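You operate a simulated robot arm through the tools that you are given. There is no shell and no other tool.

You run a simulated two-armed robot. Do the job below in one go: nothing can be reset, and whatever is moved stays where it is left.

Task
Wipe up the spill on the snack counter top with the blue cloth there and put it back.

Only the result counts: the job must be done as asked and must still hold three seconds after the hand-in. Knocking over, shifting, dropping, spilling or breaking anything else fails it. Flat cloth is picked up by pressing the open fingertips on it (5 to 10 N) and closing them slowly along it; thin cloth reads only 2 to 8 mm in the jaws.

Robot
Two 7-joint arms with two-finger parallel grippers on one trunk, on a base that moves. Base frame: it is fixed to the floor where the robot stands at the start and does not move with it; the origin is under the middle of the robot, x ahead of it, y to its left, z up. Readings come in mm, degrees, newtons and seconds.
The left shoulder is at the start at [71, 156, 1005], the right one opposite. Each reaches about 1231 mm from its shoulder. Places, roughly: blue cloth [-2750, 2000, 1000]. Payload 3.91 kg a hand.
The TCP of each hand is the grasp point between the finger pads, 30 mm short of the fingertips. In the tool frame z runs along the fingers and y along their closing line. The gripper opens to 110 mm. The fingers are 20 mm wide and 10 mm thick; the gripper's body (48 by 112 mm) begins 55 mm behind the TCP.
Orientation is told as [roll, pitch, yaw] about the base's x, y, z axes, in that order, counted from this pose: with the fingers straight down and closing along the base's y, the tool's x points along the base's -x, its y along +y and its z along -z.

Tools
- The arms move only by the tool play_rows. It takes "left_moves", "right_moves" or both (then of equal length, played together; a hand with none holds still); each is a list of rows, each an object of numbers (a shift or turn left out is 0, a gripper value left out holds the last): "dx", "dy", "dz": the shift along the tool's x, y, z in mm; "wx", "wy", "wz": the turn, a rotation vector about the tool's x, y, z in degrees; "gripper": the gripper command, from -1 (shut) to 1 (fully open), values between in proportion. In form: [{"dx": .., "dy": .., "dz": .., "wx": .., "wy": .., "wz": .., "gripper": ..}, ...]. A call has 1 to 20 rows; each row is the pose to reach, as a shift and turn from the pose commanded when the call began, along the tool's axes at that moment. Rows are played at 5 a second. More than 50 mm and 8.6 degrees between two rows, or a gripper value outside its range, and nothing of the call is played. Where a pose cannot be reached the arm comes as near as it can. A force on the tool above 40 N (or 10 N above the force at the start of the call, whichever is more), or a blocked arm, ends the call early, and 0.2 s more pass. The fingers move at their own pace (about 108 mm/s each) and stop on an object; they squeeze with about 35 N. The grip force told is the motor's: it shows also when the fingers shut on nothing. Time passes only in rows, and 0.2 s behind the last, so rows that repeat a pose let the fingers close. It gives the time, the measured TCP pose, the force on the tool (base axes), the opening and the grip force at its end, in the units of the frame above (readings bear some noise), with the torque about the TCP (base axes, N m) and any sound that the robot's microphone picked up.
- Cameras (640 x 400 px; columns grow to the right, rows downward): "scene" is now at [143.8, -12.9, 1259.3]; the picture's right is [-0.15, -0.99, 0.00], its down [-0.28, 0.04, -0.96] and it looks along [0.95, -0.15, -0.29] (base axes); focal length 255 px, centre (320, 200). "left" rides on the left gripper at [72, -17, -104] in its tool frame; the picture's right is [0.23, 0.97, 0.00], its down [-0.76, 0.18, -0.62] and it looks along [-0.61, 0.14, 0.78] (tool axes); focal length 222 px, centre (320, 200). "right" rides on the right gripper at [72, 17, -104] in its tool frame; the picture's right is [-0.23, 0.97, 0.00], its down [-0.76, -0.18, -0.62] and it looks along [-0.61, -0.14, 0.78] (tool axes); focal length 222 px, centre (320, 200). There is no depth. A picture from a camera that has moved, and an enlarged one, comes with that camera's place and axes in the base frame and with its lens.
- camera(camera): a new picture of that camera. It takes no simulated time.
- slide_trunk(by): slides the trunk up (or, below 0, down) by that many mm; the arms and the scene camera ride with it, the base frame stays. It gives what a move gives, with no picture.
- drive_base(legs): drives the robot by 1 to 6 legs, each [ahead, left, turn to the left] in mm, mm and degrees, along the robot's own axes; the way and the turn of a leg run together, so that a leg with both is an arc; at most 1500 mm and 180 degrees a leg. The arms and the cameras ride along, it lands a little off, and it stops where it bumps. It gives what a move gives.
- turn_head(pan, tilt): turns the head with the scene camera to pan (to the left, within 86 degrees either way) and tilt (down, from -29 to 69), counted from straight ahead of the robot. It gives what a move gives.
- close_up(camera, box): a new picture of the part [left, top, right, bottom] of that camera's present view, enlarged. It takes no simulated time.
- hand_in(): hands the job in; it is judged then, once.

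Places have to be worked out from the pictures, the camera data and where the tool is seen. Open the grippers and draw the arms clear of the work before you hand the job in, unless the task says otherwise.

The tools are called after "Request:" as a command line: name --argument value ..., lists and objects as JSON in quotes. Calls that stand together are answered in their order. play_rows: Moves the arms, as the interface text tells. Its arguments: {"type":"object","properties":{"left_moves":{"type":"array"},"right_moves":{"type":"array"}},"required":[]} The other tools are called the same way: slide_trunk (by) moves the trunk up or down; drive_base (legs) drives the base; turn_head (pan, tilt) turns the head that bears the scene camera; camera (camera) takes a picture; close_up (camera, box) takes an enlarged picture of a part of a camera's view; hand_in () hands the job in.

At the start:

```text
t: 0.0
left_tool_pos: [783.3, 411.3, 1046.7]
left_tcp_rot: [0.0, 0.0, 0.0]
left_contact_force: [0.1, -0.3, 0.7]
left_ft_torque: [0.0, -0.01, -0.02]
left_grip_width: 109.9
left_grasp_force: 0.0
right_tool_pos: [717.0, -371.1, 1151.7]
right_tcp_rot: [0.1, 0.0, -0.1]
right_contact_force: [0.1, 0.4, 0.6]
right_ft_torque: [0.0, -0.02, 0.03]
right_grip_width: 110.3
right_grasp_force: 0.1
trunk travel left (down, up): [-450.0, 490.0]
robot x, y, heading: [2.1, 1.7, 0.1]
head pan, tilt (commanded): [-8.7, 16.6]
```

scene: 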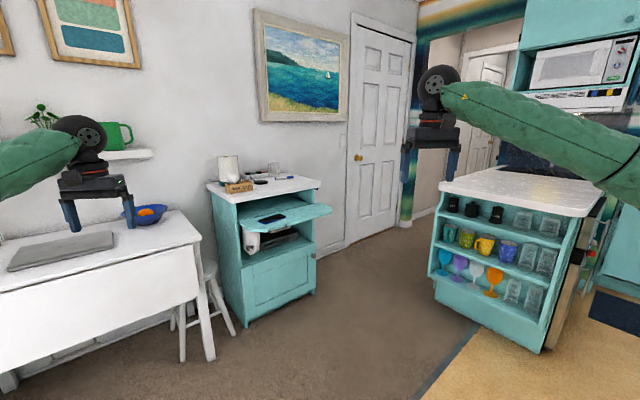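
right: 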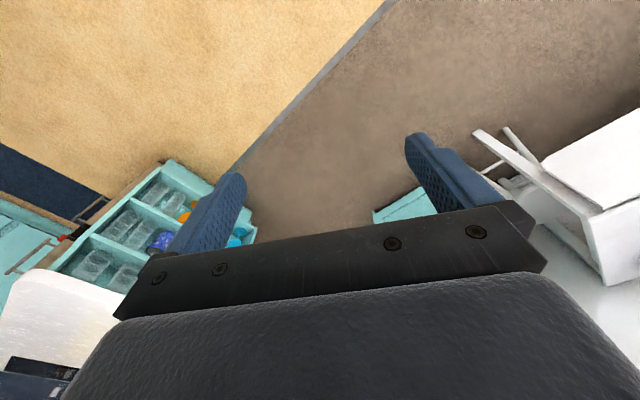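
left: 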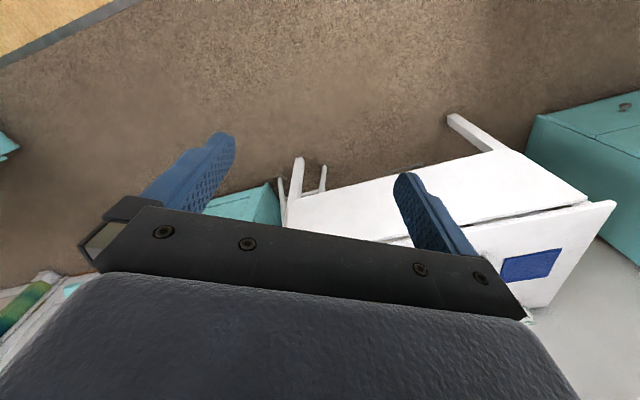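

The cloth is told to be at about [-2750, 2000, 1000], behind me and to the left. I first turn the head to look left and see what is in the way.

Request:
turn_head --pan 86 --tilt 20

```text
t: 1.7
left_tool_pos: [782.9, 410.8, 1047.2]
left_tcp_rot: [0.1, 0.0, 0.0]
left_contact_force: [0.3, -0.2, -0.1]
left_ft_torque: [-0.01, 0.01, -0.04]
left_grip_width: 110.2
left_grasp_force: 0.1
right_tool_pos: [717.2, -371.8, 1152.3]
right_tcp_rot: [-0.1, -0.1, -0.1]
right_contact_force: [-0.3, -0.1, 0.4]
right_ft_torque: [0.0, 0.0, -0.04]
right_grip_width: 110.1
right_grasp_force: 0.0
trunk travel left (down, up): [-450.0, 490.0]
robot x, y, heading: [-1.6, -0.3, -0.0]
head pan, tilt (commanded): [85.9, 20.0]
```

The head is turned to the left; I take a picture.

Request:
camera --camera "scene"

```text
taken
camera scene: at [58.2, 94.1, 1253.8], right [1.0, -0.07, 0.0], down [-0.02, -0.34, -0.94], along [0.07, 0.94, -0.34], focal length 255 px, centre (320, 200)
```

scene: 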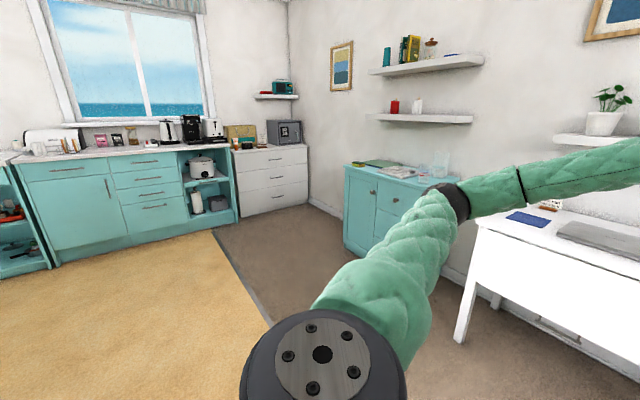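

There is open floor to the left, and the nearest furniture is beyond 1.4 m, outside the arms' sweep. At the picture's left edge a teal shelf unit near [-2100, 2050] looks like the snack counter. I turn the robot 90° left on the spot and look again.

Request:
drive_base --legs '[[0, 0, 90]]'

Request:
turn_head --pan 50 --tilt 20

Request:
camera --camera "scene"

```text
t: 6.0
left_tool_pos: [-450.7, 761.7, 1046.3]
left_tcp_rot: [0.1, 0.0, 92.8]
left_contact_force: [-0.7, 0.5, -0.6]
left_ft_torque: [0.02, 0.0, -0.01]
left_grip_width: 110.0
left_grasp_force: 0.0
right_tool_pos: [334.1, 736.1, 1152.3]
right_tcp_rot: [0.0, 0.0, 92.9]
right_contact_force: [-0.5, 0.5, -0.5]
right_ft_torque: [-0.03, 0.0, 0.0]
right_grip_width: 110.2
right_grasp_force: 0.0
trunk travel left (down, up): [-450.0, 490.0]
robot x, y, heading: [2.3, 2.8, 92.7]
head pan, tilt (commanded): [85.9, 20.0]
```

```text
t: 7.0
left_tool_pos: [-449.7, 760.5, 1045.7]
left_tcp_rot: [0.0, -0.1, 92.8]
left_contact_force: [0.0, -0.1, 0.1]
left_ft_torque: [0.02, 0.01, 0.0]
left_grip_width: 110.2
left_grasp_force: 0.0
right_tool_pos: [333.5, 734.8, 1151.7]
right_tcp_rot: [0.0, 0.0, 92.9]
right_contact_force: [-0.2, 0.5, -0.4]
right_ft_torque: [0.02, -0.01, 0.02]
right_grip_width: 110.4
right_grasp_force: 0.0
trunk travel left (down, up): [-450.0, 490.0]
robot x, y, heading: [2.3, -0.9, 92.9]
head pan, tilt (commanded): [50.0, 20.0]
```

```text
taken
camera scene: at [-76.2, 107.9, 1253.8], right [0.6, 0.8, 0.0], down [0.27, -0.21, -0.94], along [-0.75, 0.57, -0.34], focal length 255 px, centre (320, 200)
```

scene: 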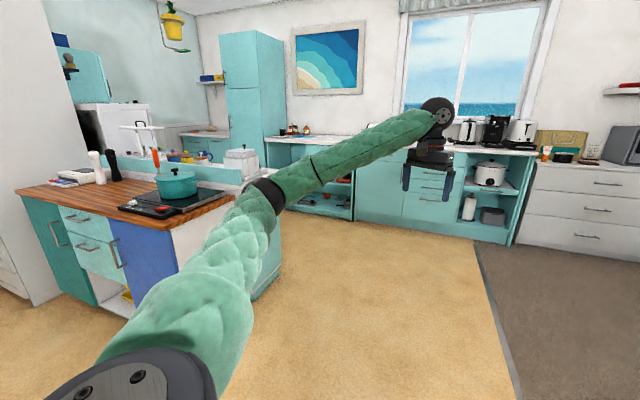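

The told place projects to about pixel (313, 129): the counter under the wave picture, beyond the stove island. I enlarge that part.

Request:
close_up --camera "scene" --box '[180, 90, 420, 240]'

```text
2.67 times, centred on (300, 165) of scene
camera zoom: at [-76.2, 107.9, 1253.8], right [0.6, 0.8, 0.0], down [0.27, -0.21, -0.94], along [-0.75, 0.57, -0.34], focal length 680 px, centre (373, 293)
```

zoom: 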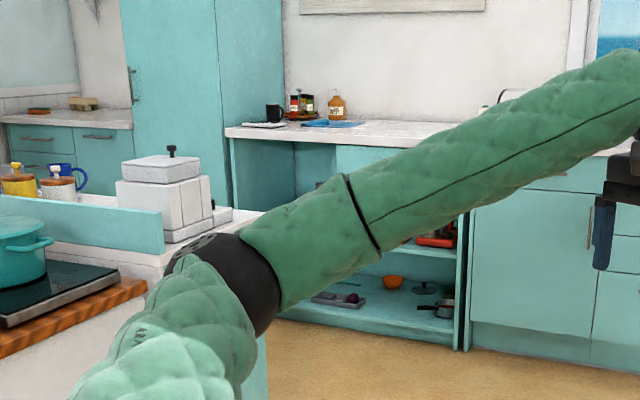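

The blue cloth lies on the wall-side counter under the wave picture, beside a mug, spice jars and a bottle. I drive part of the way, keeping well clear of the island, to get a better view.

Request:
drive_base --legs '[[1100, 540, 0]]'

Request:
turn_head --pan 60 --tilt 20

Request:
camera --camera "scene"

```text
t: 13.3
left_tool_pos: [-1061.1, 1843.2, 1046.3]
left_tcp_rot: [0.0, 0.1, 93.6]
left_contact_force: [0.3, -0.7, 0.6]
left_ft_torque: [-0.01, -0.02, -0.04]
left_grip_width: 110.2
left_grasp_force: 0.0
right_tool_pos: [-276.8, 1826.0, 1151.2]
right_tcp_rot: [0.1, 0.0, 93.5]
right_contact_force: [-0.6, 0.0, -0.1]
right_ft_torque: [-0.04, 0.04, -0.05]
right_grip_width: 109.6
right_grasp_force: 0.0
trunk travel left (down, up): [-450.0, 490.0]
robot x, y, heading: [-602.4, 1083.5, 93.5]
head pan, tilt (commanded): [50.0, 20.0]
```

```text
t: 14.0
left_tool_pos: [-1061.6, 1841.9, 1045.6]
left_tcp_rot: [-0.1, 0.0, 93.6]
left_contact_force: [-0.8, 0.5, 0.3]
left_ft_torque: [0.05, 0.02, -0.02]
left_grip_width: 110.3
left_grasp_force: 0.1
right_tool_pos: [-277.1, 1825.9, 1151.8]
right_tcp_rot: [0.0, -0.1, 93.6]
right_contact_force: [0.0, -0.7, 0.0]
right_ft_torque: [0.0, 0.0, 0.01]
right_grip_width: 110.0
right_grasp_force: 0.0
trunk travel left (down, up): [-450.0, 490.0]
robot x, y, heading: [-602.6, 1084.7, 93.3]
head pan, tilt (commanded): [60.0, 20.0]
```

```text
taken
camera scene: at [-688.7, 1179.4, 1253.8], right [0.45, 0.9, 0.0], down [0.31, -0.15, -0.94], along [-0.84, 0.42, -0.34], focal length 255 px, centre (320, 200)
```

scene: 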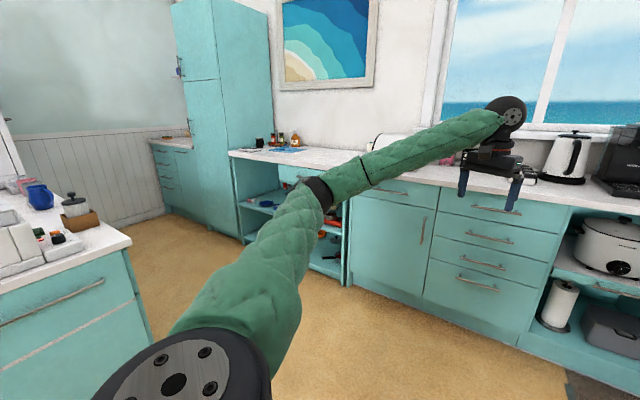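

Now the snack counter shows between the tall cabinet and the drawer cabinets, with the cloth on it. I enlarge it.

Request:
close_up --camera "scene" --box '[200, 110, 360, 210]'

Request:
turn_head --pan 80 --tilt 25

Request:
camera --camera "scene"

```text
4.00 times, centred on (280, 160) of scene
camera zoom: at [-688.7, 1179.4, 1253.8], right [0.45, 0.9, 0.0], down [0.31, -0.15, -0.94], along [-0.84, 0.42, -0.34], focal length 1021 px, centre (480, 360)
```

zoom: 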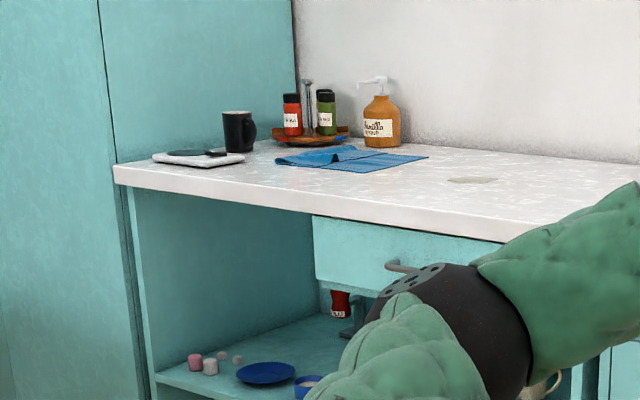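

```text
t: 14.9
left_tool_pos: [-1061.1, 1842.0, 1046.0]
left_tcp_rot: [0.0, 0.0, 93.7]
left_contact_force: [-0.3, 0.3, -0.1]
left_ft_torque: [-0.01, -0.02, -0.01]
left_grip_width: 110.0
left_grasp_force: 0.0
right_tool_pos: [-277.2, 1826.3, 1152.4]
right_tcp_rot: [0.0, 0.1, 93.6]
right_contact_force: [-0.1, 0.4, 0.5]
right_ft_torque: [0.0, -0.04, 0.01]
right_grip_width: 110.1
right_grasp_force: 0.0
trunk travel left (down, up): [-450.0, 490.0]
robot x, y, heading: [-604.6, 1079.3, 93.6]
head pan, tilt (commanded): [80.0, 25.0]
```

```text
taken
camera scene: at [-696.9, 1148.4, 1245.7], right [0.11, 0.99, 0.0], down [0.42, -0.05, -0.91], along [-0.9, 0.1, -0.42], focal length 255 px, centre (320, 200)
```

scene: 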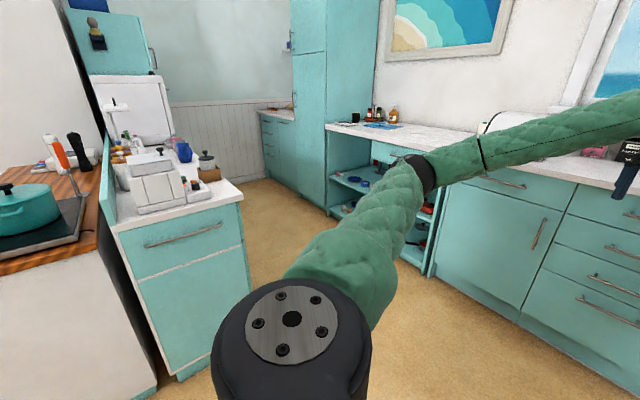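

The cloth works out at about [-2785, 1922, 912], and a small beige spill lies near [-2437, 2041]. The counter edge runs about 23° off the base x axis. I raise the trunk so the arms clear the appliances, turn to face the wall at about 113°, and look before moving on.

Request:
slide_trunk --by 300

Request:
drive_base --legs '[[0, 0, 19.5]]'

Request:
turn_head --pan 40 --tilt 30

Request:
camera --camera "scene"

```text
t: 17.9
left_tool_pos: [-1061.5, 1841.9, 1344.8]
left_tcp_rot: [0.0, 0.0, 93.6]
left_contact_force: [-0.5, -0.2, 0.3]
left_ft_torque: [0.02, 0.0, 0.0]
left_grip_width: 110.0
left_grasp_force: 0.1
right_tool_pos: [-276.1, 1825.4, 1451.1]
right_tcp_rot: [0.0, 0.0, 93.5]
right_contact_force: [0.0, -0.3, -0.5]
right_ft_torque: [0.01, -0.03, -0.04]
right_grip_width: 109.9
right_grasp_force: 0.1
trunk travel left (down, up): [-750.0, 190.0]
robot x, y, heading: [-600.4, 1087.8, 93.4]
head pan, tilt (commanded): [80.0, 25.0]
```

```text
t: 19.4
left_tool_pos: [-1290.0, 1641.0, 1346.1]
left_tcp_rot: [0.0, -0.1, 113.5]
left_contact_force: [0.0, 0.8, -0.2]
left_ft_torque: [0.02, 0.01, -0.02]
left_grip_width: 109.9
left_grasp_force: 0.2
right_tool_pos: [-548.4, 1893.0, 1451.7]
right_tcp_rot: [0.1, 0.0, 113.5]
right_contact_force: [-0.4, -0.2, 0.6]
right_ft_torque: [0.06, 0.0, 0.03]
right_grip_width: 109.9
right_grasp_force: 0.2
trunk travel left (down, up): [-750.0, 190.0]
robot x, y, heading: [-603.4, 1087.0, 113.5]
head pan, tilt (commanded): [80.0, 25.0]
```

```text
t: 20.4
left_tool_pos: [-1291.4, 1640.7, 1345.1]
left_tcp_rot: [0.0, 0.0, 113.4]
left_contact_force: [-0.1, 0.3, -0.6]
left_ft_torque: [0.0, 0.02, -0.01]
left_grip_width: 110.1
left_grasp_force: 0.1
right_tool_pos: [-548.2, 1893.4, 1452.8]
right_tcp_rot: [0.0, 0.1, 113.6]
right_contact_force: [-0.6, 0.1, -0.3]
right_ft_torque: [-0.02, 0.01, -0.01]
right_grip_width: 110.1
right_grasp_force: 0.1
trunk travel left (down, up): [-750.0, 190.0]
robot x, y, heading: [-603.5, 1082.5, 113.4]
head pan, tilt (commanded): [40.0, 30.0]
```

```text
taken
camera scene: at [-703.3, 1174.3, 1537.7], right [0.45, 0.9, 0.0], down [0.45, -0.22, -0.87], along [-0.78, 0.39, -0.5], focal length 255 px, centre (320, 200)
```

scene: 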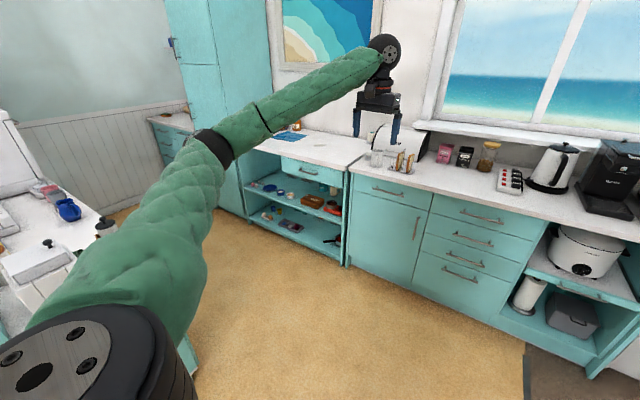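

The counter with toaster, kettle and coffee maker lies below the raised arms. I drive ahead and left in two legs to stand in the passage in front of the snack counter.

Request:
drive_base --legs '[[700, 550, 0], [0, 900, 0]]'

Request:
turn_head --pan 10 --tilt 45

Request:
camera --camera "scene"

```text
t: 29.3
left_tool_pos: [-2872.1, 1685.0, 1348.9]
left_tcp_rot: [0.7, 0.0, 113.3]
left_contact_force: [0.6, -0.4, -0.2]
left_ft_torque: [0.01, -0.02, 0.01]
left_grip_width: 109.9
left_grasp_force: 0.0
right_tool_pos: [-2140.4, 1946.1, 1453.5]
right_tcp_rot: [0.3, -0.2, 114.3]
right_contact_force: [0.4, 0.4, -0.3]
right_ft_torque: [0.04, 0.0, 0.0]
right_grip_width: 109.8
right_grasp_force: 0.1
trunk travel left (down, up): [-750.0, 190.0]
robot x, y, heading: [-2196.2, 1136.4, 114.4]
head pan, tilt (commanded): [40.0, 30.0]
stopped in leg 2: the robot was blocked; the commanded pose is now the measured one
```

```text
t: 30.2
left_tool_pos: [-2873.0, 1685.7, 1348.4]
left_tcp_rot: [0.6, 0.1, 113.7]
left_contact_force: [-0.3, -0.6, 0.2]
left_ft_torque: [0.02, 0.02, 0.01]
left_grip_width: 110.0
left_grasp_force: 0.0
right_tool_pos: [-2138.7, 1946.9, 1453.1]
right_tcp_rot: [0.5, -0.2, 114.3]
right_contact_force: [-0.6, -0.2, -0.3]
right_ft_torque: [0.0, 0.03, 0.02]
right_grip_width: 110.2
right_grasp_force: 0.1
trunk travel left (down, up): [-750.0, 190.0]
robot x, y, heading: [-2191.6, 1141.8, 114.5]
head pan, tilt (commanded): [10.0, 45.0]
```

```text
taken
camera scene: at [-2247.5, 1254.3, 1515.8], right [0.82, 0.57, -0.01], down [0.39, -0.58, -0.71], along [-0.41, 0.58, -0.7], focal length 255 px, centre (320, 200)
```

scene: 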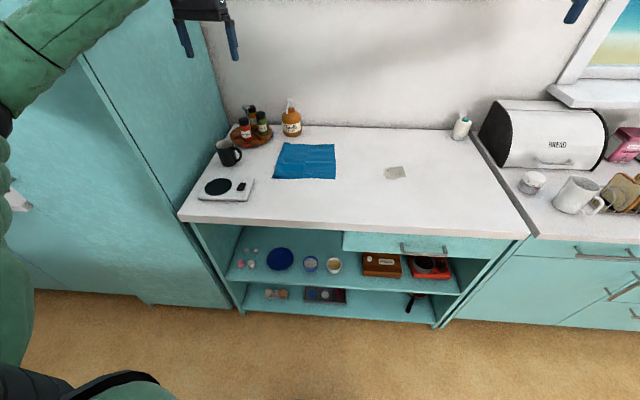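

The left elbow seems to have touched the tall cabinet at the left, so I back off a little to the right and look closely at the counter top.

Request:
drive_base --legs '[[0, -80, 0]]'

Request:
turn_head --pan 10 --tilt 45

Request:
close_up --camera "scene" --box '[160, 80, 400, 230]'

Request:
close_up --camera "scene" --box '[320, 120, 480, 220]'

```text
t: 31.3
left_tool_pos: [-2809.3, 1725.2, 1340.3]
left_tcp_rot: [0.1, 0.5, 113.6]
left_contact_force: [0.4, -0.6, 0.1]
left_ft_torque: [-0.05, -0.03, -0.02]
left_grip_width: 110.1
left_grasp_force: 0.0
right_tool_pos: [-2075.2, 1985.0, 1450.4]
right_tcp_rot: [0.1, 0.2, 114.1]
right_contact_force: [0.2, -0.3, -1.1]
right_ft_torque: [-0.03, -0.02, -0.02]
right_grip_width: 110.5
right_grasp_force: 0.1
trunk travel left (down, up): [-750.0, 190.0]
robot x, y, heading: [-2118.2, 1178.5, 114.2]
head pan, tilt (commanded): [10.0, 45.0]
```

```text
t: 31.9
left_tool_pos: [-2808.5, 1725.0, 1341.5]
left_tcp_rot: [0.2, 0.4, 113.6]
left_contact_force: [-0.5, 0.2, -0.3]
left_ft_torque: [-0.05, -0.01, 0.0]
left_grip_width: 109.5
left_grasp_force: 0.0
right_tool_pos: [-2074.1, 1984.0, 1451.3]
right_tcp_rot: [0.0, 0.2, 114.2]
right_contact_force: [0.0, 0.2, -0.8]
right_ft_torque: [-0.01, 0.01, 0.0]
right_grip_width: 110.0
right_grasp_force: 0.0
trunk travel left (down, up): [-750.0, 190.0]
robot x, y, heading: [-2120.0, 1175.3, 114.2]
head pan, tilt (commanded): [10.0, 45.0]
```

```text
2.67 times, centred on (280, 155) of scene
camera zoom: at [-2184.7, 1291.4, 1515.0], right [0.83, 0.56, 0.0], down [0.4, -0.59, -0.71], along [-0.4, 0.58, -0.71], focal length 680 px, centre (427, 320)
```

zoom: 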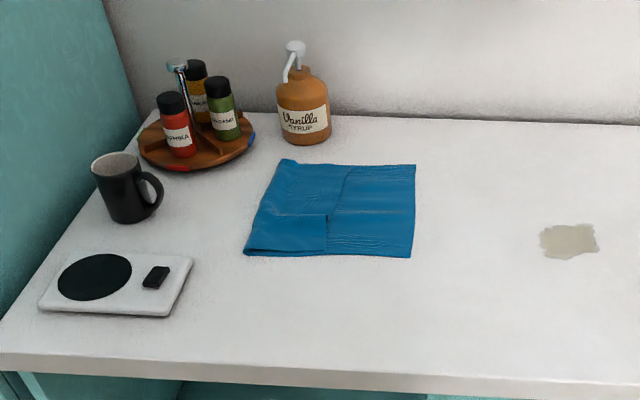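

```text
4.00 times, centred on (400, 170) of scene
camera zoom: at [-2184.7, 1291.4, 1515.0], right [0.83, 0.56, 0.0], down [0.4, -0.59, -0.71], along [-0.4, 0.58, -0.71], focal length 1021 px, centre (0, 320)
```

zoom: 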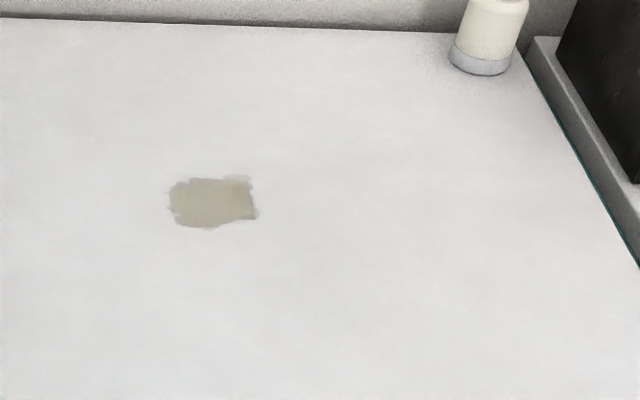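

The cloth is about 220 × 235 mm, centred near [-2772, 1918, 912]. The spill is about 80 × 80 mm near [-2446, 2032], with the bottle, tray and mug behind and to the left of the cloth. I bring the left hand above the cloth centre, first level, then down to about z 1100.

Request:
play_rows --left_moves '[{"dx": -27, "dy": -18, "dz": 0}, {"dx": -54, "dy": -37, "dz": 0}, {"dx": -81, "dy": -55, "dz": 0}, {"dx": -108, "dy": -74, "dz": 0}, {"dx": -135, "dy": -92, "dz": 0}, {"dx": -162, "dy": -111, "dz": 0}, {"dx": -162, "dy": -111, "dz": 40}, {"dx": -162, "dy": -111, "dz": 80}, {"dx": -162, "dy": -111, "dz": 120}, {"dx": -162, "dy": -111, "dz": 160}, {"dx": -162, "dy": -111, "dz": 200}, {"dx": -162, "dy": -111, "dz": 240}, {"dx": -162, "dy": -111, "dz": 240}]'

Request:
camera --camera "left"

Request:
camera --camera "scene"

```text
t: 34.7
left_tool_pos: [-2770.9, 1917.0, 1100.3]
left_tcp_rot: [0.2, 0.4, 113.7]
left_contact_force: [0.0, -0.3, 0.1]
left_ft_torque: [-0.02, 0.04, -0.02]
left_grip_width: 110.0
left_grasp_force: 0.1
right_tool_pos: [-2073.7, 1982.9, 1450.8]
right_tcp_rot: [0.2, 0.1, 114.2]
right_contact_force: [0.5, -0.3, 0.3]
right_ft_torque: [-0.03, 0.01, 0.03]
right_grip_width: 110.1
right_grasp_force: 0.1
trunk travel left (down, up): [-750.0, 190.0]
robot x, y, heading: [-2118.0, 1176.6, 114.2]
head pan, tilt (commanded): [10.0, 45.0]
```

```text
taken
camera left: at [-2727.0, 1857.4, 1203.5], right [-0.8, -0.6, 0.0], down [-0.47, 0.63, 0.62], along [-0.37, 0.49, -0.79], focal length 222 px, centre (320, 200)
```

left: 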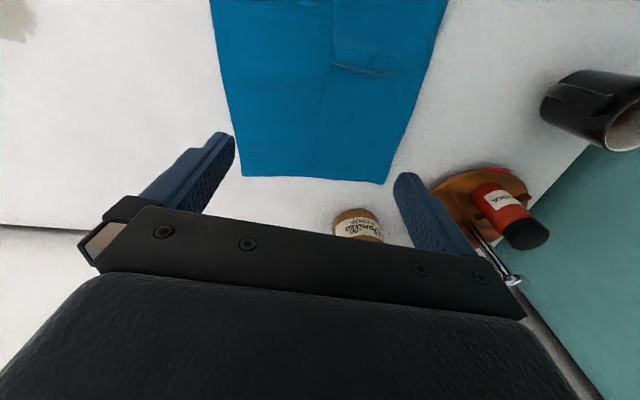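

```text
taken
camera scene: at [-2184.5, 1290.2, 1515.1], right [0.83, 0.56, 0.0], down [0.4, -0.58, -0.71], along [-0.4, 0.58, -0.71], focal length 255 px, centre (320, 200)
```

scene: 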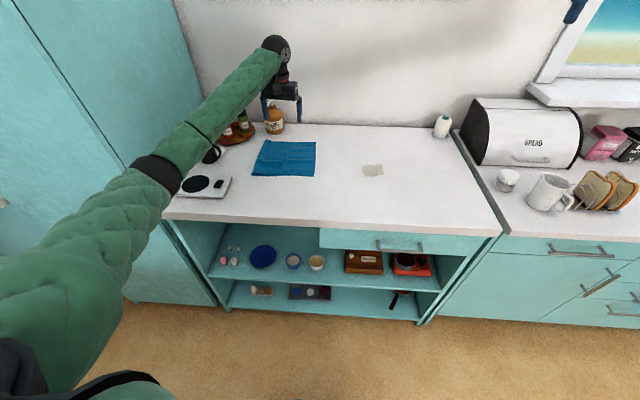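

The hand camera confirms the cloth's far corners where I judged them, so the counter top is near z 912. I raise the trunk another 150 mm to keep the elbow and forearm high, then come back down over the cloth with the jaws narrowed to about 70 mm.

Request:
slide_trunk --by 150

Request:
play_rows --left_moves '[{"dz": 40, "gripper": 0.27}, {"dz": 80}, {"dz": 120}, {"dz": 160}, {"dz": 200}, {"dz": 240}, {"dz": 240}]'

Request:
camera --camera "scene"

Request:
camera --camera "left"

```text
t: 36.4
left_tool_pos: [-2771.4, 1917.8, 1249.6]
left_tcp_rot: [0.2, 0.5, 113.5]
left_contact_force: [0.3, 0.2, 0.8]
left_ft_torque: [0.0, -0.01, -0.02]
left_grip_width: 109.6
left_grasp_force: 0.0
right_tool_pos: [-2073.7, 1983.9, 1601.1]
right_tcp_rot: [0.1, 0.0, 114.1]
right_contact_force: [0.6, -0.1, 0.2]
right_ft_torque: [0.01, 0.01, 0.01]
right_grip_width: 109.8
right_grasp_force: 0.1
trunk travel left (down, up): [-900.0, 40.0]
robot x, y, heading: [-2121.0, 1174.2, 114.2]
head pan, tilt (commanded): [10.0, 45.0]
```

```text
t: 38.0
left_tool_pos: [-2773.0, 1913.5, 1013.2]
left_tcp_rot: [0.2, 0.4, 113.6]
left_contact_force: [0.3, 1.2, 0.9]
left_ft_torque: [0.0, 0.02, 0.01]
left_grip_width: 69.9
left_grasp_force: 0.2
right_tool_pos: [-2073.8, 1984.0, 1600.8]
right_tcp_rot: [0.0, 0.1, 114.1]
right_contact_force: [-0.6, -0.4, 0.9]
right_ft_torque: [-0.01, 0.01, 0.01]
right_grip_width: 110.0
right_grasp_force: 0.0
trunk travel left (down, up): [-900.0, 40.0]
robot x, y, heading: [-2121.6, 1175.5, 114.3]
head pan, tilt (commanded): [10.0, 45.0]
```

```text
taken
camera scene: at [-2184.7, 1290.5, 1665.1], right [0.83, 0.56, 0.0], down [0.4, -0.58, -0.71], along [-0.4, 0.58, -0.71], focal length 255 px, centre (320, 200)
```

scene: 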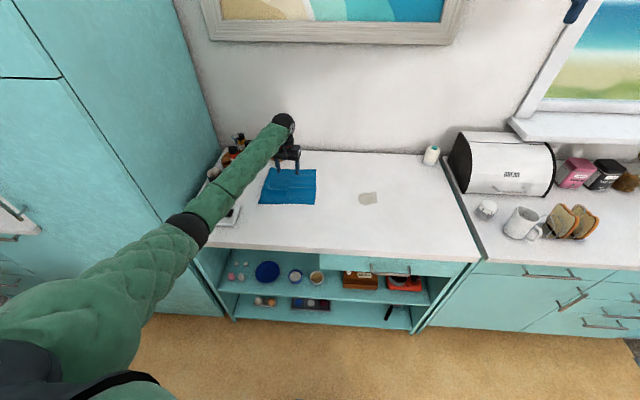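

```text
taken
camera left: at [-2727.8, 1853.8, 1114.5], right [-0.8, -0.6, 0.0], down [-0.47, 0.63, 0.62], along [-0.37, 0.49, -0.79], focal length 222 px, centre (320, 200)
```

left: 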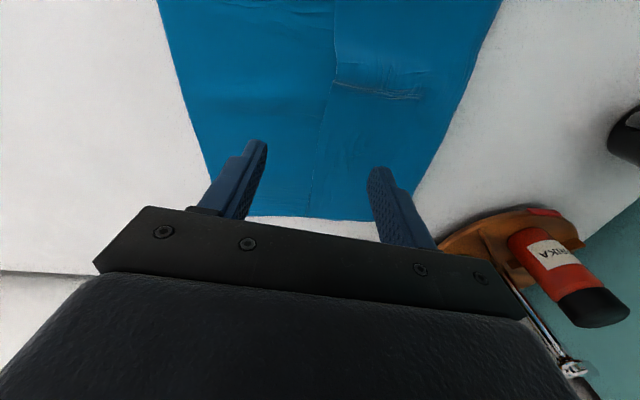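

The jaws are open to 70 mm, centred over the cloth, about 70 mm above it. I lower to just above the cloth.

Request:
play_rows --left_moves '[{"dz": 20}, {"dz": 40}, {"dz": 55}, {"dz": 62}, {"dz": 64}, {"dz": 64}]'

Request:
camera --camera "left"

```text
t: 39.4
left_tool_pos: [-2771.9, 1914.8, 947.9]
left_tcp_rot: [0.2, 0.4, 113.6]
left_contact_force: [-0.5, 0.2, 0.0]
left_ft_torque: [-0.01, 0.03, 0.01]
left_grip_width: 70.0
left_grasp_force: 0.0
right_tool_pos: [-2073.5, 1983.3, 1600.3]
right_tcp_rot: [0.0, 0.1, 114.1]
right_contact_force: [-0.1, 0.5, 0.3]
right_ft_torque: [0.01, -0.01, 0.01]
right_grip_width: 110.2
right_grasp_force: 0.0
trunk travel left (down, up): [-900.0, 40.0]
robot x, y, heading: [-2117.1, 1172.9, 114.3]
head pan, tilt (commanded): [10.0, 45.0]
```

```text
taken
camera left: at [-2727.2, 1855.6, 1050.1], right [-0.8, -0.6, 0.0], down [-0.47, 0.63, 0.62], along [-0.37, 0.49, -0.79], focal length 222 px, centre (320, 200)
```

left: 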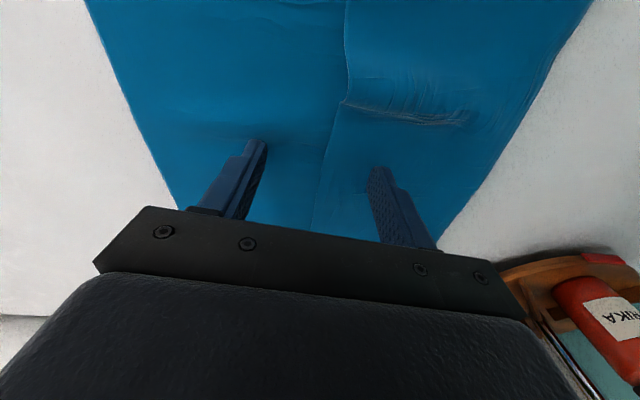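

Fingertips are at about z 918 with no contact yet. I go down in small steps to find the cloth.

Request:
play_rows --left_moves '[{"dz": 1}, {"dz": 2}, {"dz": 3}, {"dz": 4}, {"dz": 4}]'

```text
t: 40.6
left_tool_pos: [-2771.8, 1914.6, 944.0]
left_tcp_rot: [0.2, 0.4, 113.6]
left_contact_force: [0.2, -0.7, -0.1]
left_ft_torque: [-0.01, 0.02, 0.0]
left_grip_width: 69.9
left_grasp_force: 0.1
right_tool_pos: [-2074.1, 1984.3, 1601.4]
right_tcp_rot: [0.1, 0.1, 114.1]
right_contact_force: [-0.6, 0.9, -0.7]
right_ft_torque: [-0.01, -0.02, 0.02]
right_grip_width: 109.8
right_grasp_force: 0.1
trunk travel left (down, up): [-900.0, 40.0]
robot x, y, heading: [-2121.0, 1173.8, 114.2]
head pan, tilt (commanded): [10.0, 45.0]
```

No contact yet with the tips at about z 914, so I keep stepping down.

Request:
play_rows --left_moves '[{"dz": 1}, {"dz": 2}, {"dz": 3}, {"dz": 3}]'

```text
t: 41.6
left_tool_pos: [-2772.3, 1914.2, 941.4]
left_tcp_rot: [0.2, 0.3, 113.6]
left_contact_force: [0.2, 0.7, 9.4]
left_ft_torque: [-0.07, 0.29, -0.05]
left_grip_width: 69.8
left_grasp_force: 0.1
right_tool_pos: [-2073.4, 1983.2, 1601.3]
right_tcp_rot: [0.1, 0.2, 114.0]
right_contact_force: [-0.4, -0.4, 0.3]
right_ft_torque: [-0.01, 0.01, 0.02]
right_grip_width: 110.0
right_grasp_force: 0.1
trunk travel left (down, up): [-900.0, 40.0]
robot x, y, heading: [-2119.8, 1177.7, 114.1]
head pan, tilt (commanded): [10.0, 45.0]
```

Contact at 9.4 N with the TCP at z 941.4, which puts the cloth's surface at about z 911. I now close the fingers slowly along the cloth.

Request:
play_rows --left_moves '[{"gripper": 0.19}, {"gripper": 0.11}, {"gripper": 0.03}, {"gripper": -0.05}, {"gripper": -0.13}, {"gripper": -0.21}, {"gripper": -0.29}, {"gripper": -0.37}, {"gripper": -0.45}, {"gripper": -0.53}, {"gripper": -0.61}, {"gripper": -0.69}, {"gripper": -0.77}, {"gripper": -0.85}, {"gripper": -0.93}, {"gripper": -1}, {"gripper": -1}, {"gripper": -1}]'

Request:
camera --camera "left"

```text
t: 45.4
left_tool_pos: [-2772.1, 1915.0, 941.3]
left_tcp_rot: [0.2, 0.4, 113.6]
left_contact_force: [0.5, 2.0, 16.9]
left_ft_torque: [0.02, 0.08, 0.0]
left_grip_width: 3.3
left_grasp_force: 34.9
right_tool_pos: [-2072.5, 1982.9, 1602.9]
right_tcp_rot: [0.0, 0.0, 114.1]
right_contact_force: [0.1, -0.3, 0.0]
right_ft_torque: [-0.01, 0.01, -0.01]
right_grip_width: 110.1
right_grasp_force: 0.1
trunk travel left (down, up): [-900.0, 40.0]
robot x, y, heading: [-2119.7, 1173.7, 114.3]
head pan, tilt (commanded): [10.0, 45.0]
```

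```text
taken
camera left: at [-2726.7, 1854.6, 1043.9], right [-0.8, -0.6, 0.0], down [-0.47, 0.63, 0.62], along [-0.37, 0.49, -0.78], focal length 222 px, centre (320, 200)
```

left: 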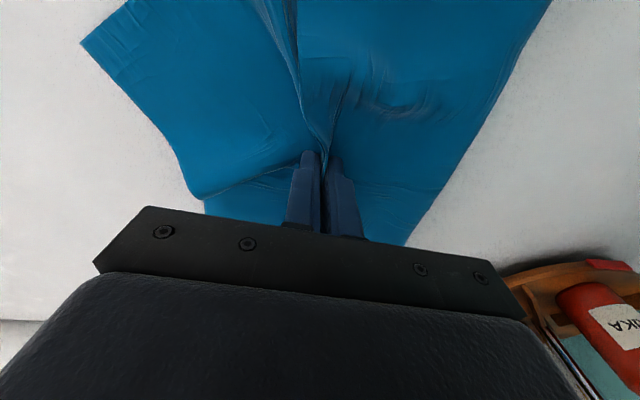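

The jaws read 3.3 mm at 35 N and a fold stands between the fingers, so the cloth is gripped. I lift it gently.

Request:
play_rows --left_moves '[{"dz": -10}, {"dz": -25}, {"dz": -45}, {"dz": -70}, {"dz": -100}, {"dz": -130}, {"dz": -160}, {"dz": -160}]'

Request:
camera --camera "left"

Request:
camera --camera "scene"

```text
t: 47.2
left_tool_pos: [-2776.4, 1916.1, 1100.7]
left_tcp_rot: [0.2, 0.5, 113.5]
left_contact_force: [0.0, 0.2, -0.1]
left_ft_torque: [0.03, 0.02, 0.0]
left_grip_width: 3.0
left_grasp_force: 35.0
right_tool_pos: [-2074.2, 1984.1, 1601.4]
right_tcp_rot: [-0.1, 0.1, 114.1]
right_contact_force: [0.5, 0.5, 0.1]
right_ft_torque: [-0.02, 0.03, 0.01]
right_grip_width: 110.0
right_grasp_force: 0.2
trunk travel left (down, up): [-900.0, 40.0]
robot x, y, heading: [-2120.4, 1176.4, 114.1]
head pan, tilt (commanded): [10.0, 45.0]
```

```text
taken
camera left: at [-2731.0, 1856.7, 1203.1], right [-0.8, -0.6, 0.0], down [-0.47, 0.63, 0.62], along [-0.37, 0.49, -0.79], focal length 222 px, centre (320, 200)
```

left: 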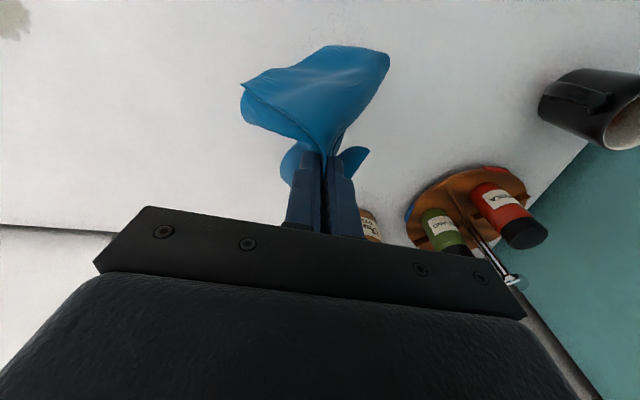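

```text
taken
camera scene: at [-2184.9, 1290.7, 1665.1], right [0.83, 0.56, 0.0], down [0.4, -0.59, -0.71], along [-0.4, 0.58, -0.71], focal length 255 px, centre (320, 200)
```

scene: 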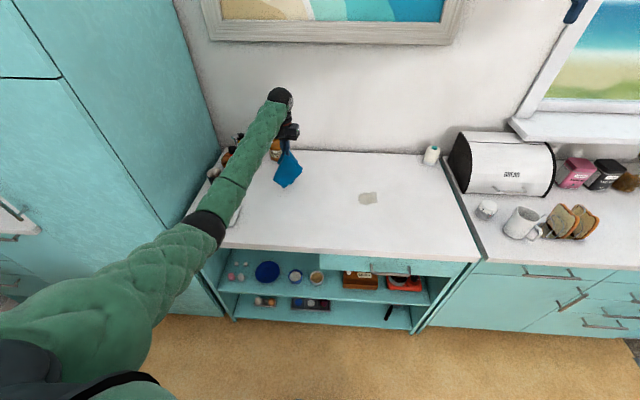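

The cloth hangs from the left hand and nothing around it has moved. I enlarge the spill once more from this higher camera before carrying the cloth over.

Request:
close_up --camera "scene" --box '[320, 150, 416, 210]'

```text
6.67 times, centred on (368, 180) of scene
camera zoom: at [-2184.9, 1290.7, 1665.1], right [0.83, 0.56, 0.0], down [0.4, -0.59, -0.71], along [-0.4, 0.58, -0.71], focal length 1701 px, centre (0, 333)
```

zoom: 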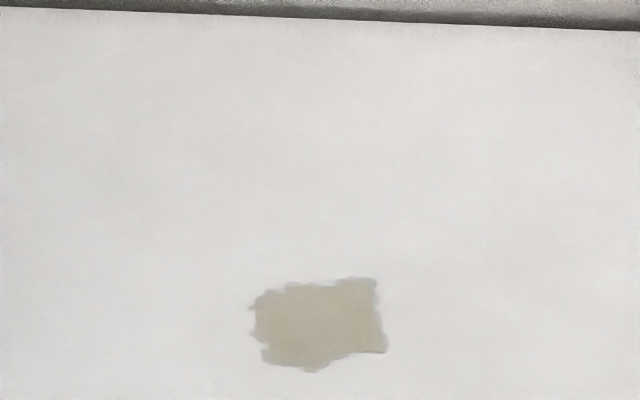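

The spill spans about 81 × 84 mm, centred at about [-2448, 2032]. I carry the cloth level over to above it.

Request:
play_rows --left_moves '[{"dx": 3, "dy": -40}, {"dx": 6, "dy": -80}, {"dx": 9, "dy": -120}, {"dx": 12, "dy": -160}, {"dx": 15, "dy": -200}, {"dx": 18, "dy": -240}, {"dx": 21, "dy": -280}, {"dx": 23, "dy": -315}, {"dx": 25, "dy": -347}, {"dx": 25, "dy": -347}, {"dx": 25, "dy": -347, "dz": 30}, {"dx": 25, "dy": -347, "dz": 60}, {"dx": 25, "dy": -347, "dz": 90}, {"dx": 25, "dy": -347, "dz": 90}]'

Request:
camera --camera "left"

Request:
camera --camera "scene"

```text
t: 50.2
left_tool_pos: [-2443.8, 2032.0, 1008.7]
left_tcp_rot: [0.1, 0.5, 113.7]
left_contact_force: [-0.1, -0.1, 0.2]
left_ft_torque: [0.01, 0.01, 0.01]
left_grip_width: 3.1
left_grasp_force: 34.7
right_tool_pos: [-2073.1, 1985.4, 1601.2]
right_tcp_rot: [0.0, 0.2, 114.1]
right_contact_force: [0.5, -0.1, 0.0]
right_ft_torque: [-0.03, 0.0, -0.02]
right_grip_width: 110.1
right_grasp_force: 0.1
trunk travel left (down, up): [-900.0, 40.0]
robot x, y, heading: [-2117.7, 1173.9, 114.3]
head pan, tilt (commanded): [10.0, 45.0]
```

```text
taken
camera left: at [-2399.1, 1972.8, 1111.3], right [-0.8, -0.6, 0.01], down [-0.47, 0.63, 0.62], along [-0.37, 0.49, -0.79], focal length 222 px, centre (320, 200)
```

left: 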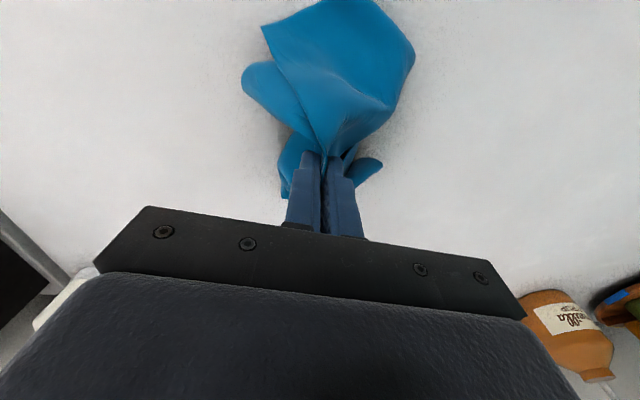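

```text
taken
camera scene: at [-2184.5, 1290.8, 1665.1], right [0.83, 0.56, 0.0], down [0.4, -0.59, -0.71], along [-0.4, 0.58, -0.71], focal length 255 px, centre (320, 200)
```

scene: 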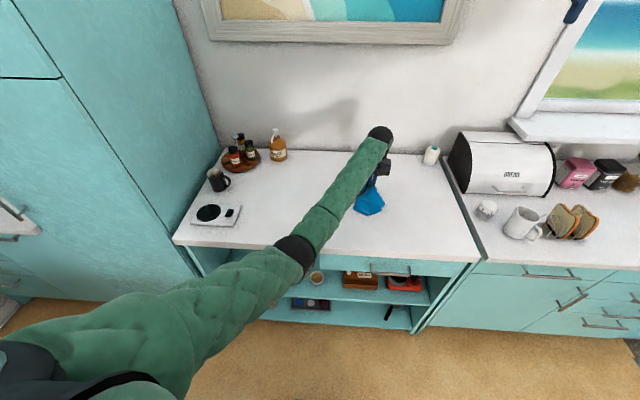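

The cloth is over the spill with its lower edge near the counter, and everything else stands as before. I lower it onto the spill in small steps.

Request:
play_rows --left_moves '[{"dz": 15}, {"dz": 30}, {"dz": 42}, {"dz": 52}, {"dz": 57}, {"dz": 60}, {"dz": 62}, {"dz": 62}]'

Request:
camera --camera "left"

```text
t: 52.0
left_tool_pos: [-2443.7, 2031.4, 948.0]
left_tcp_rot: [0.2, 0.2, 113.7]
left_contact_force: [0.2, 0.0, 6.1]
left_ft_torque: [0.01, 0.0, -0.01]
left_grip_width: 3.0
left_grasp_force: 34.7
right_tool_pos: [-2073.9, 1982.8, 1600.4]
right_tcp_rot: [0.1, 0.2, 114.1]
right_contact_force: [0.8, 0.2, 0.0]
right_ft_torque: [0.0, 0.02, -0.03]
right_grip_width: 109.9
right_grasp_force: 0.1
trunk travel left (down, up): [-900.0, 40.0]
robot x, y, heading: [-2122.1, 1174.6, 114.2]
head pan, tilt (commanded): [10.0, 45.0]
```

```text
taken
camera left: at [-2398.1, 1972.1, 1050.5], right [-0.8, -0.6, 0.0], down [-0.47, 0.63, 0.62], along [-0.37, 0.49, -0.79], focal length 222 px, centre (320, 200)
```

left: 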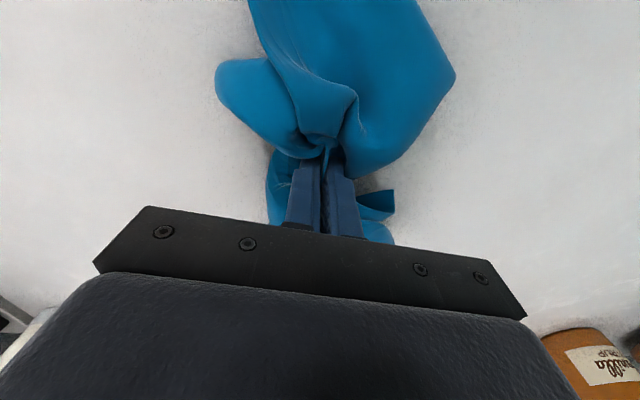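

The cloth presses at 6 N with the TCP at z 948. I press slightly more and wipe in rows over about ±50 mm around the spill's centre.

Request:
play_rows --left_moves '[{"dx": 0, "dy": 0, "dz": 1}, {"dx": -20, "dy": -20, "dz": 1.5}, {"dx": -40, "dy": -40, "dz": 1.5}, {"dx": -50, "dy": -50, "dz": 1.5}, {"dx": -30, "dy": -50, "dz": 1.5}, {"dx": -10, "dy": -50, "dz": 1.5}, {"dx": 10, "dy": -50, "dz": 1.5}, {"dx": 30, "dy": -50, "dz": 1.5}, {"dx": 50, "dy": -50, "dz": 1.5}, {"dx": 50, "dy": -33, "dz": 1.5}, {"dx": 30, "dy": -33, "dz": 1.5}, {"dx": 10, "dy": -33, "dz": 1.5}, {"dx": -10, "dy": -33, "dz": 1.5}, {"dx": -30, "dy": -33, "dz": 1.5}, {"dx": -50, "dy": -33, "dz": 1.5}, {"dx": -50, "dy": -17, "dz": 1.5}, {"dx": -30, "dy": -17, "dz": 1.5}, {"dx": -10, "dy": -17, "dz": 1.5}, {"dx": 10, "dy": -17, "dz": 1.5}, {"dx": 30, "dy": -17, "dz": 1.5}]'

Request:
camera --camera "left"

Request:
camera --camera "scene"

```text
t: 56.2
left_tool_pos: [-2417.8, 2007.9, 946.1]
left_tcp_rot: [0.2, 0.5, 113.6]
left_contact_force: [-0.5, 1.0, 1.5]
left_ft_torque: [0.01, 0.0, 0.01]
left_grip_width: 3.3
left_grasp_force: 34.4
right_tool_pos: [-2073.6, 1982.5, 1601.9]
right_tcp_rot: [0.1, 0.0, 114.1]
right_contact_force: [0.6, 0.0, 0.9]
right_ft_torque: [0.0, -0.01, -0.02]
right_grip_width: 110.0
right_grasp_force: 0.1
trunk travel left (down, up): [-900.0, 40.0]
robot x, y, heading: [-2117.7, 1174.3, 114.4]
head pan, tilt (commanded): [10.0, 45.0]
```

```text
taken
camera left: at [-2372.4, 1949.6, 1048.8], right [-0.8, -0.6, 0.0], down [-0.47, 0.63, 0.62], along [-0.37, 0.49, -0.79], focal length 222 px, centre (320, 200)
```

left: 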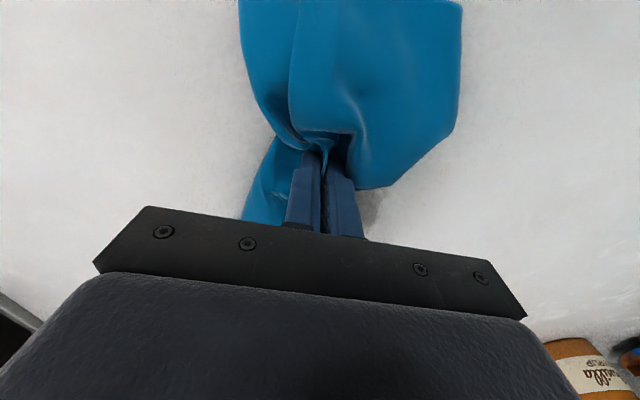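

```text
taken
camera scene: at [-2184.1, 1290.1, 1665.1], right [0.83, 0.56, 0.0], down [0.4, -0.58, -0.71], along [-0.4, 0.58, -0.71], focal length 255 px, centre (320, 200)
```

scene: 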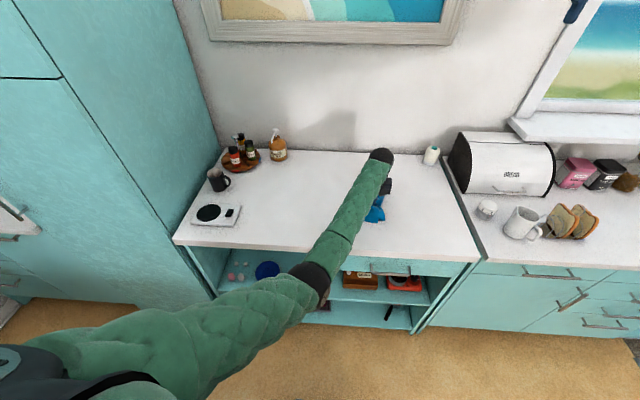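

The force fell to 1.5 N as the cloth layers flattened, so I press about 2 mm deeper and keep wiping the other half.

Request:
play_rows --left_moves '[{"dx": 20, "dy": 0, "dz": 2}, {"dx": 20, "dy": 17, "dz": 2}, {"dx": 0, "dy": 17, "dz": 2}, {"dx": -20, "dy": 17, "dz": 2}, {"dx": -40, "dy": 17, "dz": 2}, {"dx": -60, "dy": 17, "dz": 2}, {"dx": -80, "dy": 17, "dz": 2}, {"dx": -80, "dy": 34, "dz": 2}, {"dx": -60, "dy": 34, "dz": 2}, {"dx": -40, "dy": 34, "dz": 2}, {"dx": -20, "dy": 34, "dz": 2}, {"dx": 0, "dy": 34, "dz": 2}, {"dx": 20, "dy": 34, "dz": 2}, {"dx": 20, "dy": 50, "dz": 2}, {"dx": 0, "dy": 50, "dz": 2}, {"dx": -20, "dy": 50, "dz": 2}, {"dx": -40, "dy": 50, "dz": 2}, {"dx": -60, "dy": 50, "dz": 2}, {"dx": -80, "dy": 50, "dz": 2}]'

Request:
camera --camera "left"

Request:
camera --camera "scene"

```text
t: 60.2
left_tool_pos: [-2493.5, 2061.3, 943.7]
left_tcp_rot: [0.1, 0.4, 113.6]
left_contact_force: [2.4, -4.1, 10.1]
left_ft_torque: [-0.09, 0.01, 0.02]
left_grip_width: 3.1
left_grasp_force: 35.1
right_tool_pos: [-2072.7, 1984.0, 1601.1]
right_tcp_rot: [0.2, 0.1, 114.1]
right_contact_force: [0.3, 0.4, 0.9]
right_ft_torque: [0.02, 0.03, 0.0]
right_grip_width: 110.1
right_grasp_force: 0.1
trunk travel left (down, up): [-900.0, 40.0]
robot x, y, heading: [-2120.8, 1171.3, 114.2]
head pan, tilt (commanded): [10.0, 45.0]
```

```text
taken
camera left: at [-2449.4, 2001.5, 1046.7], right [-0.8, -0.6, 0.0], down [-0.47, 0.63, 0.62], along [-0.37, 0.49, -0.79], focal length 222 px, centre (320, 200)
```

left: 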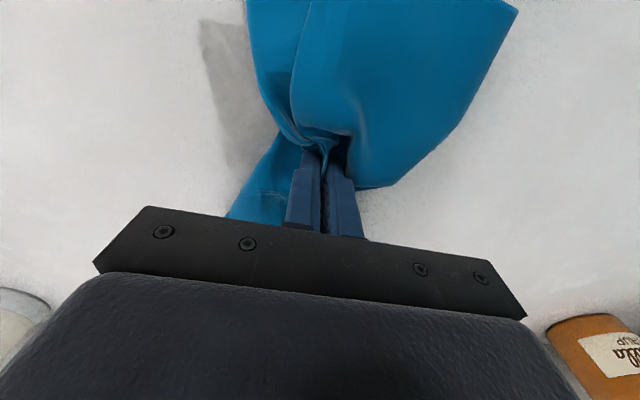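

```text
taken
camera scene: at [-2184.1, 1290.2, 1665.1], right [0.83, 0.56, 0.0], down [0.4, -0.58, -0.71], along [-0.4, 0.58, -0.71], focal length 255 px, centre (320, 200)
```

scene: 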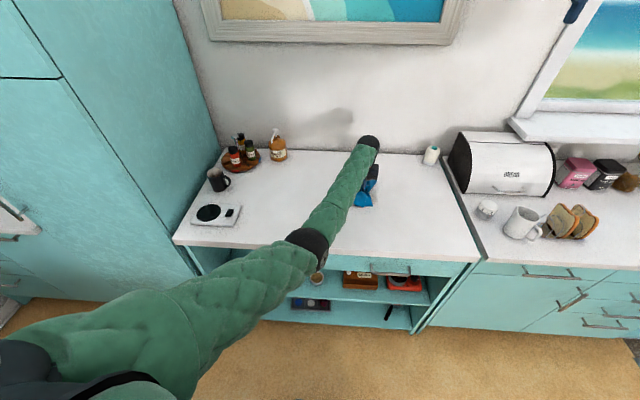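

The spill is fading but a faint patch still shows at the right, where I pressed lightly. I now wipe crosswise at about 10 N.

Request:
play_rows --left_moves '[{"dx": 5, "dy": -20}, {"dx": 5, "dy": -40}, {"dx": 5, "dy": -60}, {"dx": 5, "dy": -80}, {"dx": 5, "dy": -95}, {"dx": 25, "dy": -95}, {"dx": 25, "dy": -75}, {"dx": 25, "dy": -55}, {"dx": 25, "dy": -35}, {"dx": 25, "dy": -15}, {"dx": 25, "dy": 5}, {"dx": 42, "dy": 5}, {"dx": 42, "dy": -15}, {"dx": 42, "dy": -35}, {"dx": 42, "dy": -55}, {"dx": 42, "dy": -75}, {"dx": 42, "dy": -95}, {"dx": 60, "dy": -95}, {"dx": 60, "dy": -75}, {"dx": 60, "dy": -55}]'

Request:
play_rows --left_moves '[{"dx": 0, "dy": 20}, {"dx": 0, "dy": 40}, {"dx": 0, "dy": 60}, {"dx": 18, "dy": 60}, {"dx": 18, "dy": 40}, {"dx": 18, "dy": 20}, {"dx": 18, "dy": 0}, {"dx": 18, "dy": -20}, {"dx": 18, "dy": -40}, {"dx": 36, "dy": -40}, {"dx": 36, "dy": -20}, {"dx": 36, "dy": 0}, {"dx": 36, "dy": 20}, {"dx": 36, "dy": 40}, {"dx": 36, "dy": 60}]'

Request:
camera --camera "left"

Request:
close_up --camera "scene" --box '[290, 140, 450, 240]'

```text
t: 64.4
left_tool_pos: [-2419.4, 2029.1, 945.0]
left_tcp_rot: [0.2, 0.3, 113.4]
left_contact_force: [-0.8, 1.0, 4.6]
left_ft_torque: [0.03, 0.02, -0.01]
left_grip_width: 3.3
left_grasp_force: 34.8
right_tool_pos: [-2072.4, 1983.8, 1601.9]
right_tcp_rot: [0.1, 0.1, 114.0]
right_contact_force: [-0.8, 0.0, -0.9]
right_ft_torque: [-0.02, -0.04, -0.02]
right_grip_width: 110.0
right_grasp_force: 0.1
trunk travel left (down, up): [-900.0, 40.0]
robot x, y, heading: [-2120.5, 1178.3, 114.2]
head pan, tilt (commanded): [10.0, 45.0]
```

```text
t: 66.2
left_tool_pos: [-2426.3, 2012.5, 943.4]
left_tcp_rot: [1.6, -0.2, 114.4]
left_contact_force: [0.3, -9.1, 32.4]
left_ft_torque: [-0.34, -0.09, 0.0]
left_grip_width: 3.1
left_grasp_force: 35.2
right_tool_pos: [-2073.0, 1982.9, 1601.3]
right_tcp_rot: [0.1, 0.2, 114.1]
right_contact_force: [-0.3, 0.2, -0.9]
right_ft_torque: [-0.05, -0.04, -0.01]
right_grip_width: 109.8
right_grasp_force: 0.0
trunk travel left (down, up): [-900.0, 40.0]
robot x, y, heading: [-2121.4, 1179.6, 114.3]
head pan, tilt (commanded): [10.0, 45.0]
stopped in row 8 (left hand): the force on the tool passed its limit at 46 N (the readings are from after the stop); the commanded pose is now the measured one
```

```text
taken
camera left: at [-2377.9, 1954.3, 1045.1], right [-0.79, -0.61, 0.03], down [-0.46, 0.63, 0.63], along [-0.4, 0.49, -0.78], focal length 222 px, centre (320, 200)
```

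left: 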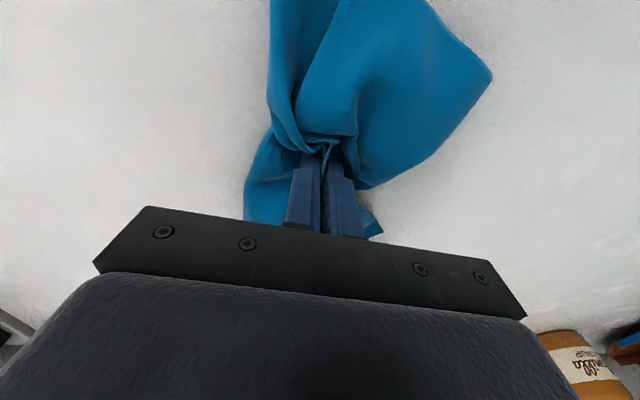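

```text
4.00 times, centred on (370, 190) of scene
camera zoom: at [-2183.9, 1288.9, 1665.3], right [0.83, 0.56, 0.0], down [0.4, -0.58, -0.71], along [-0.4, 0.58, -0.71], focal length 1021 px, centre (120, 240)
```

zoom: 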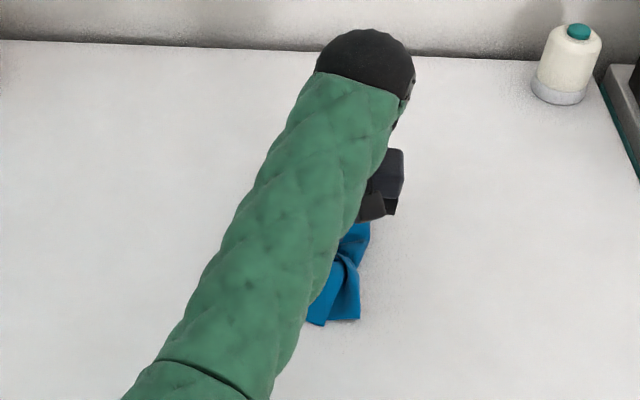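

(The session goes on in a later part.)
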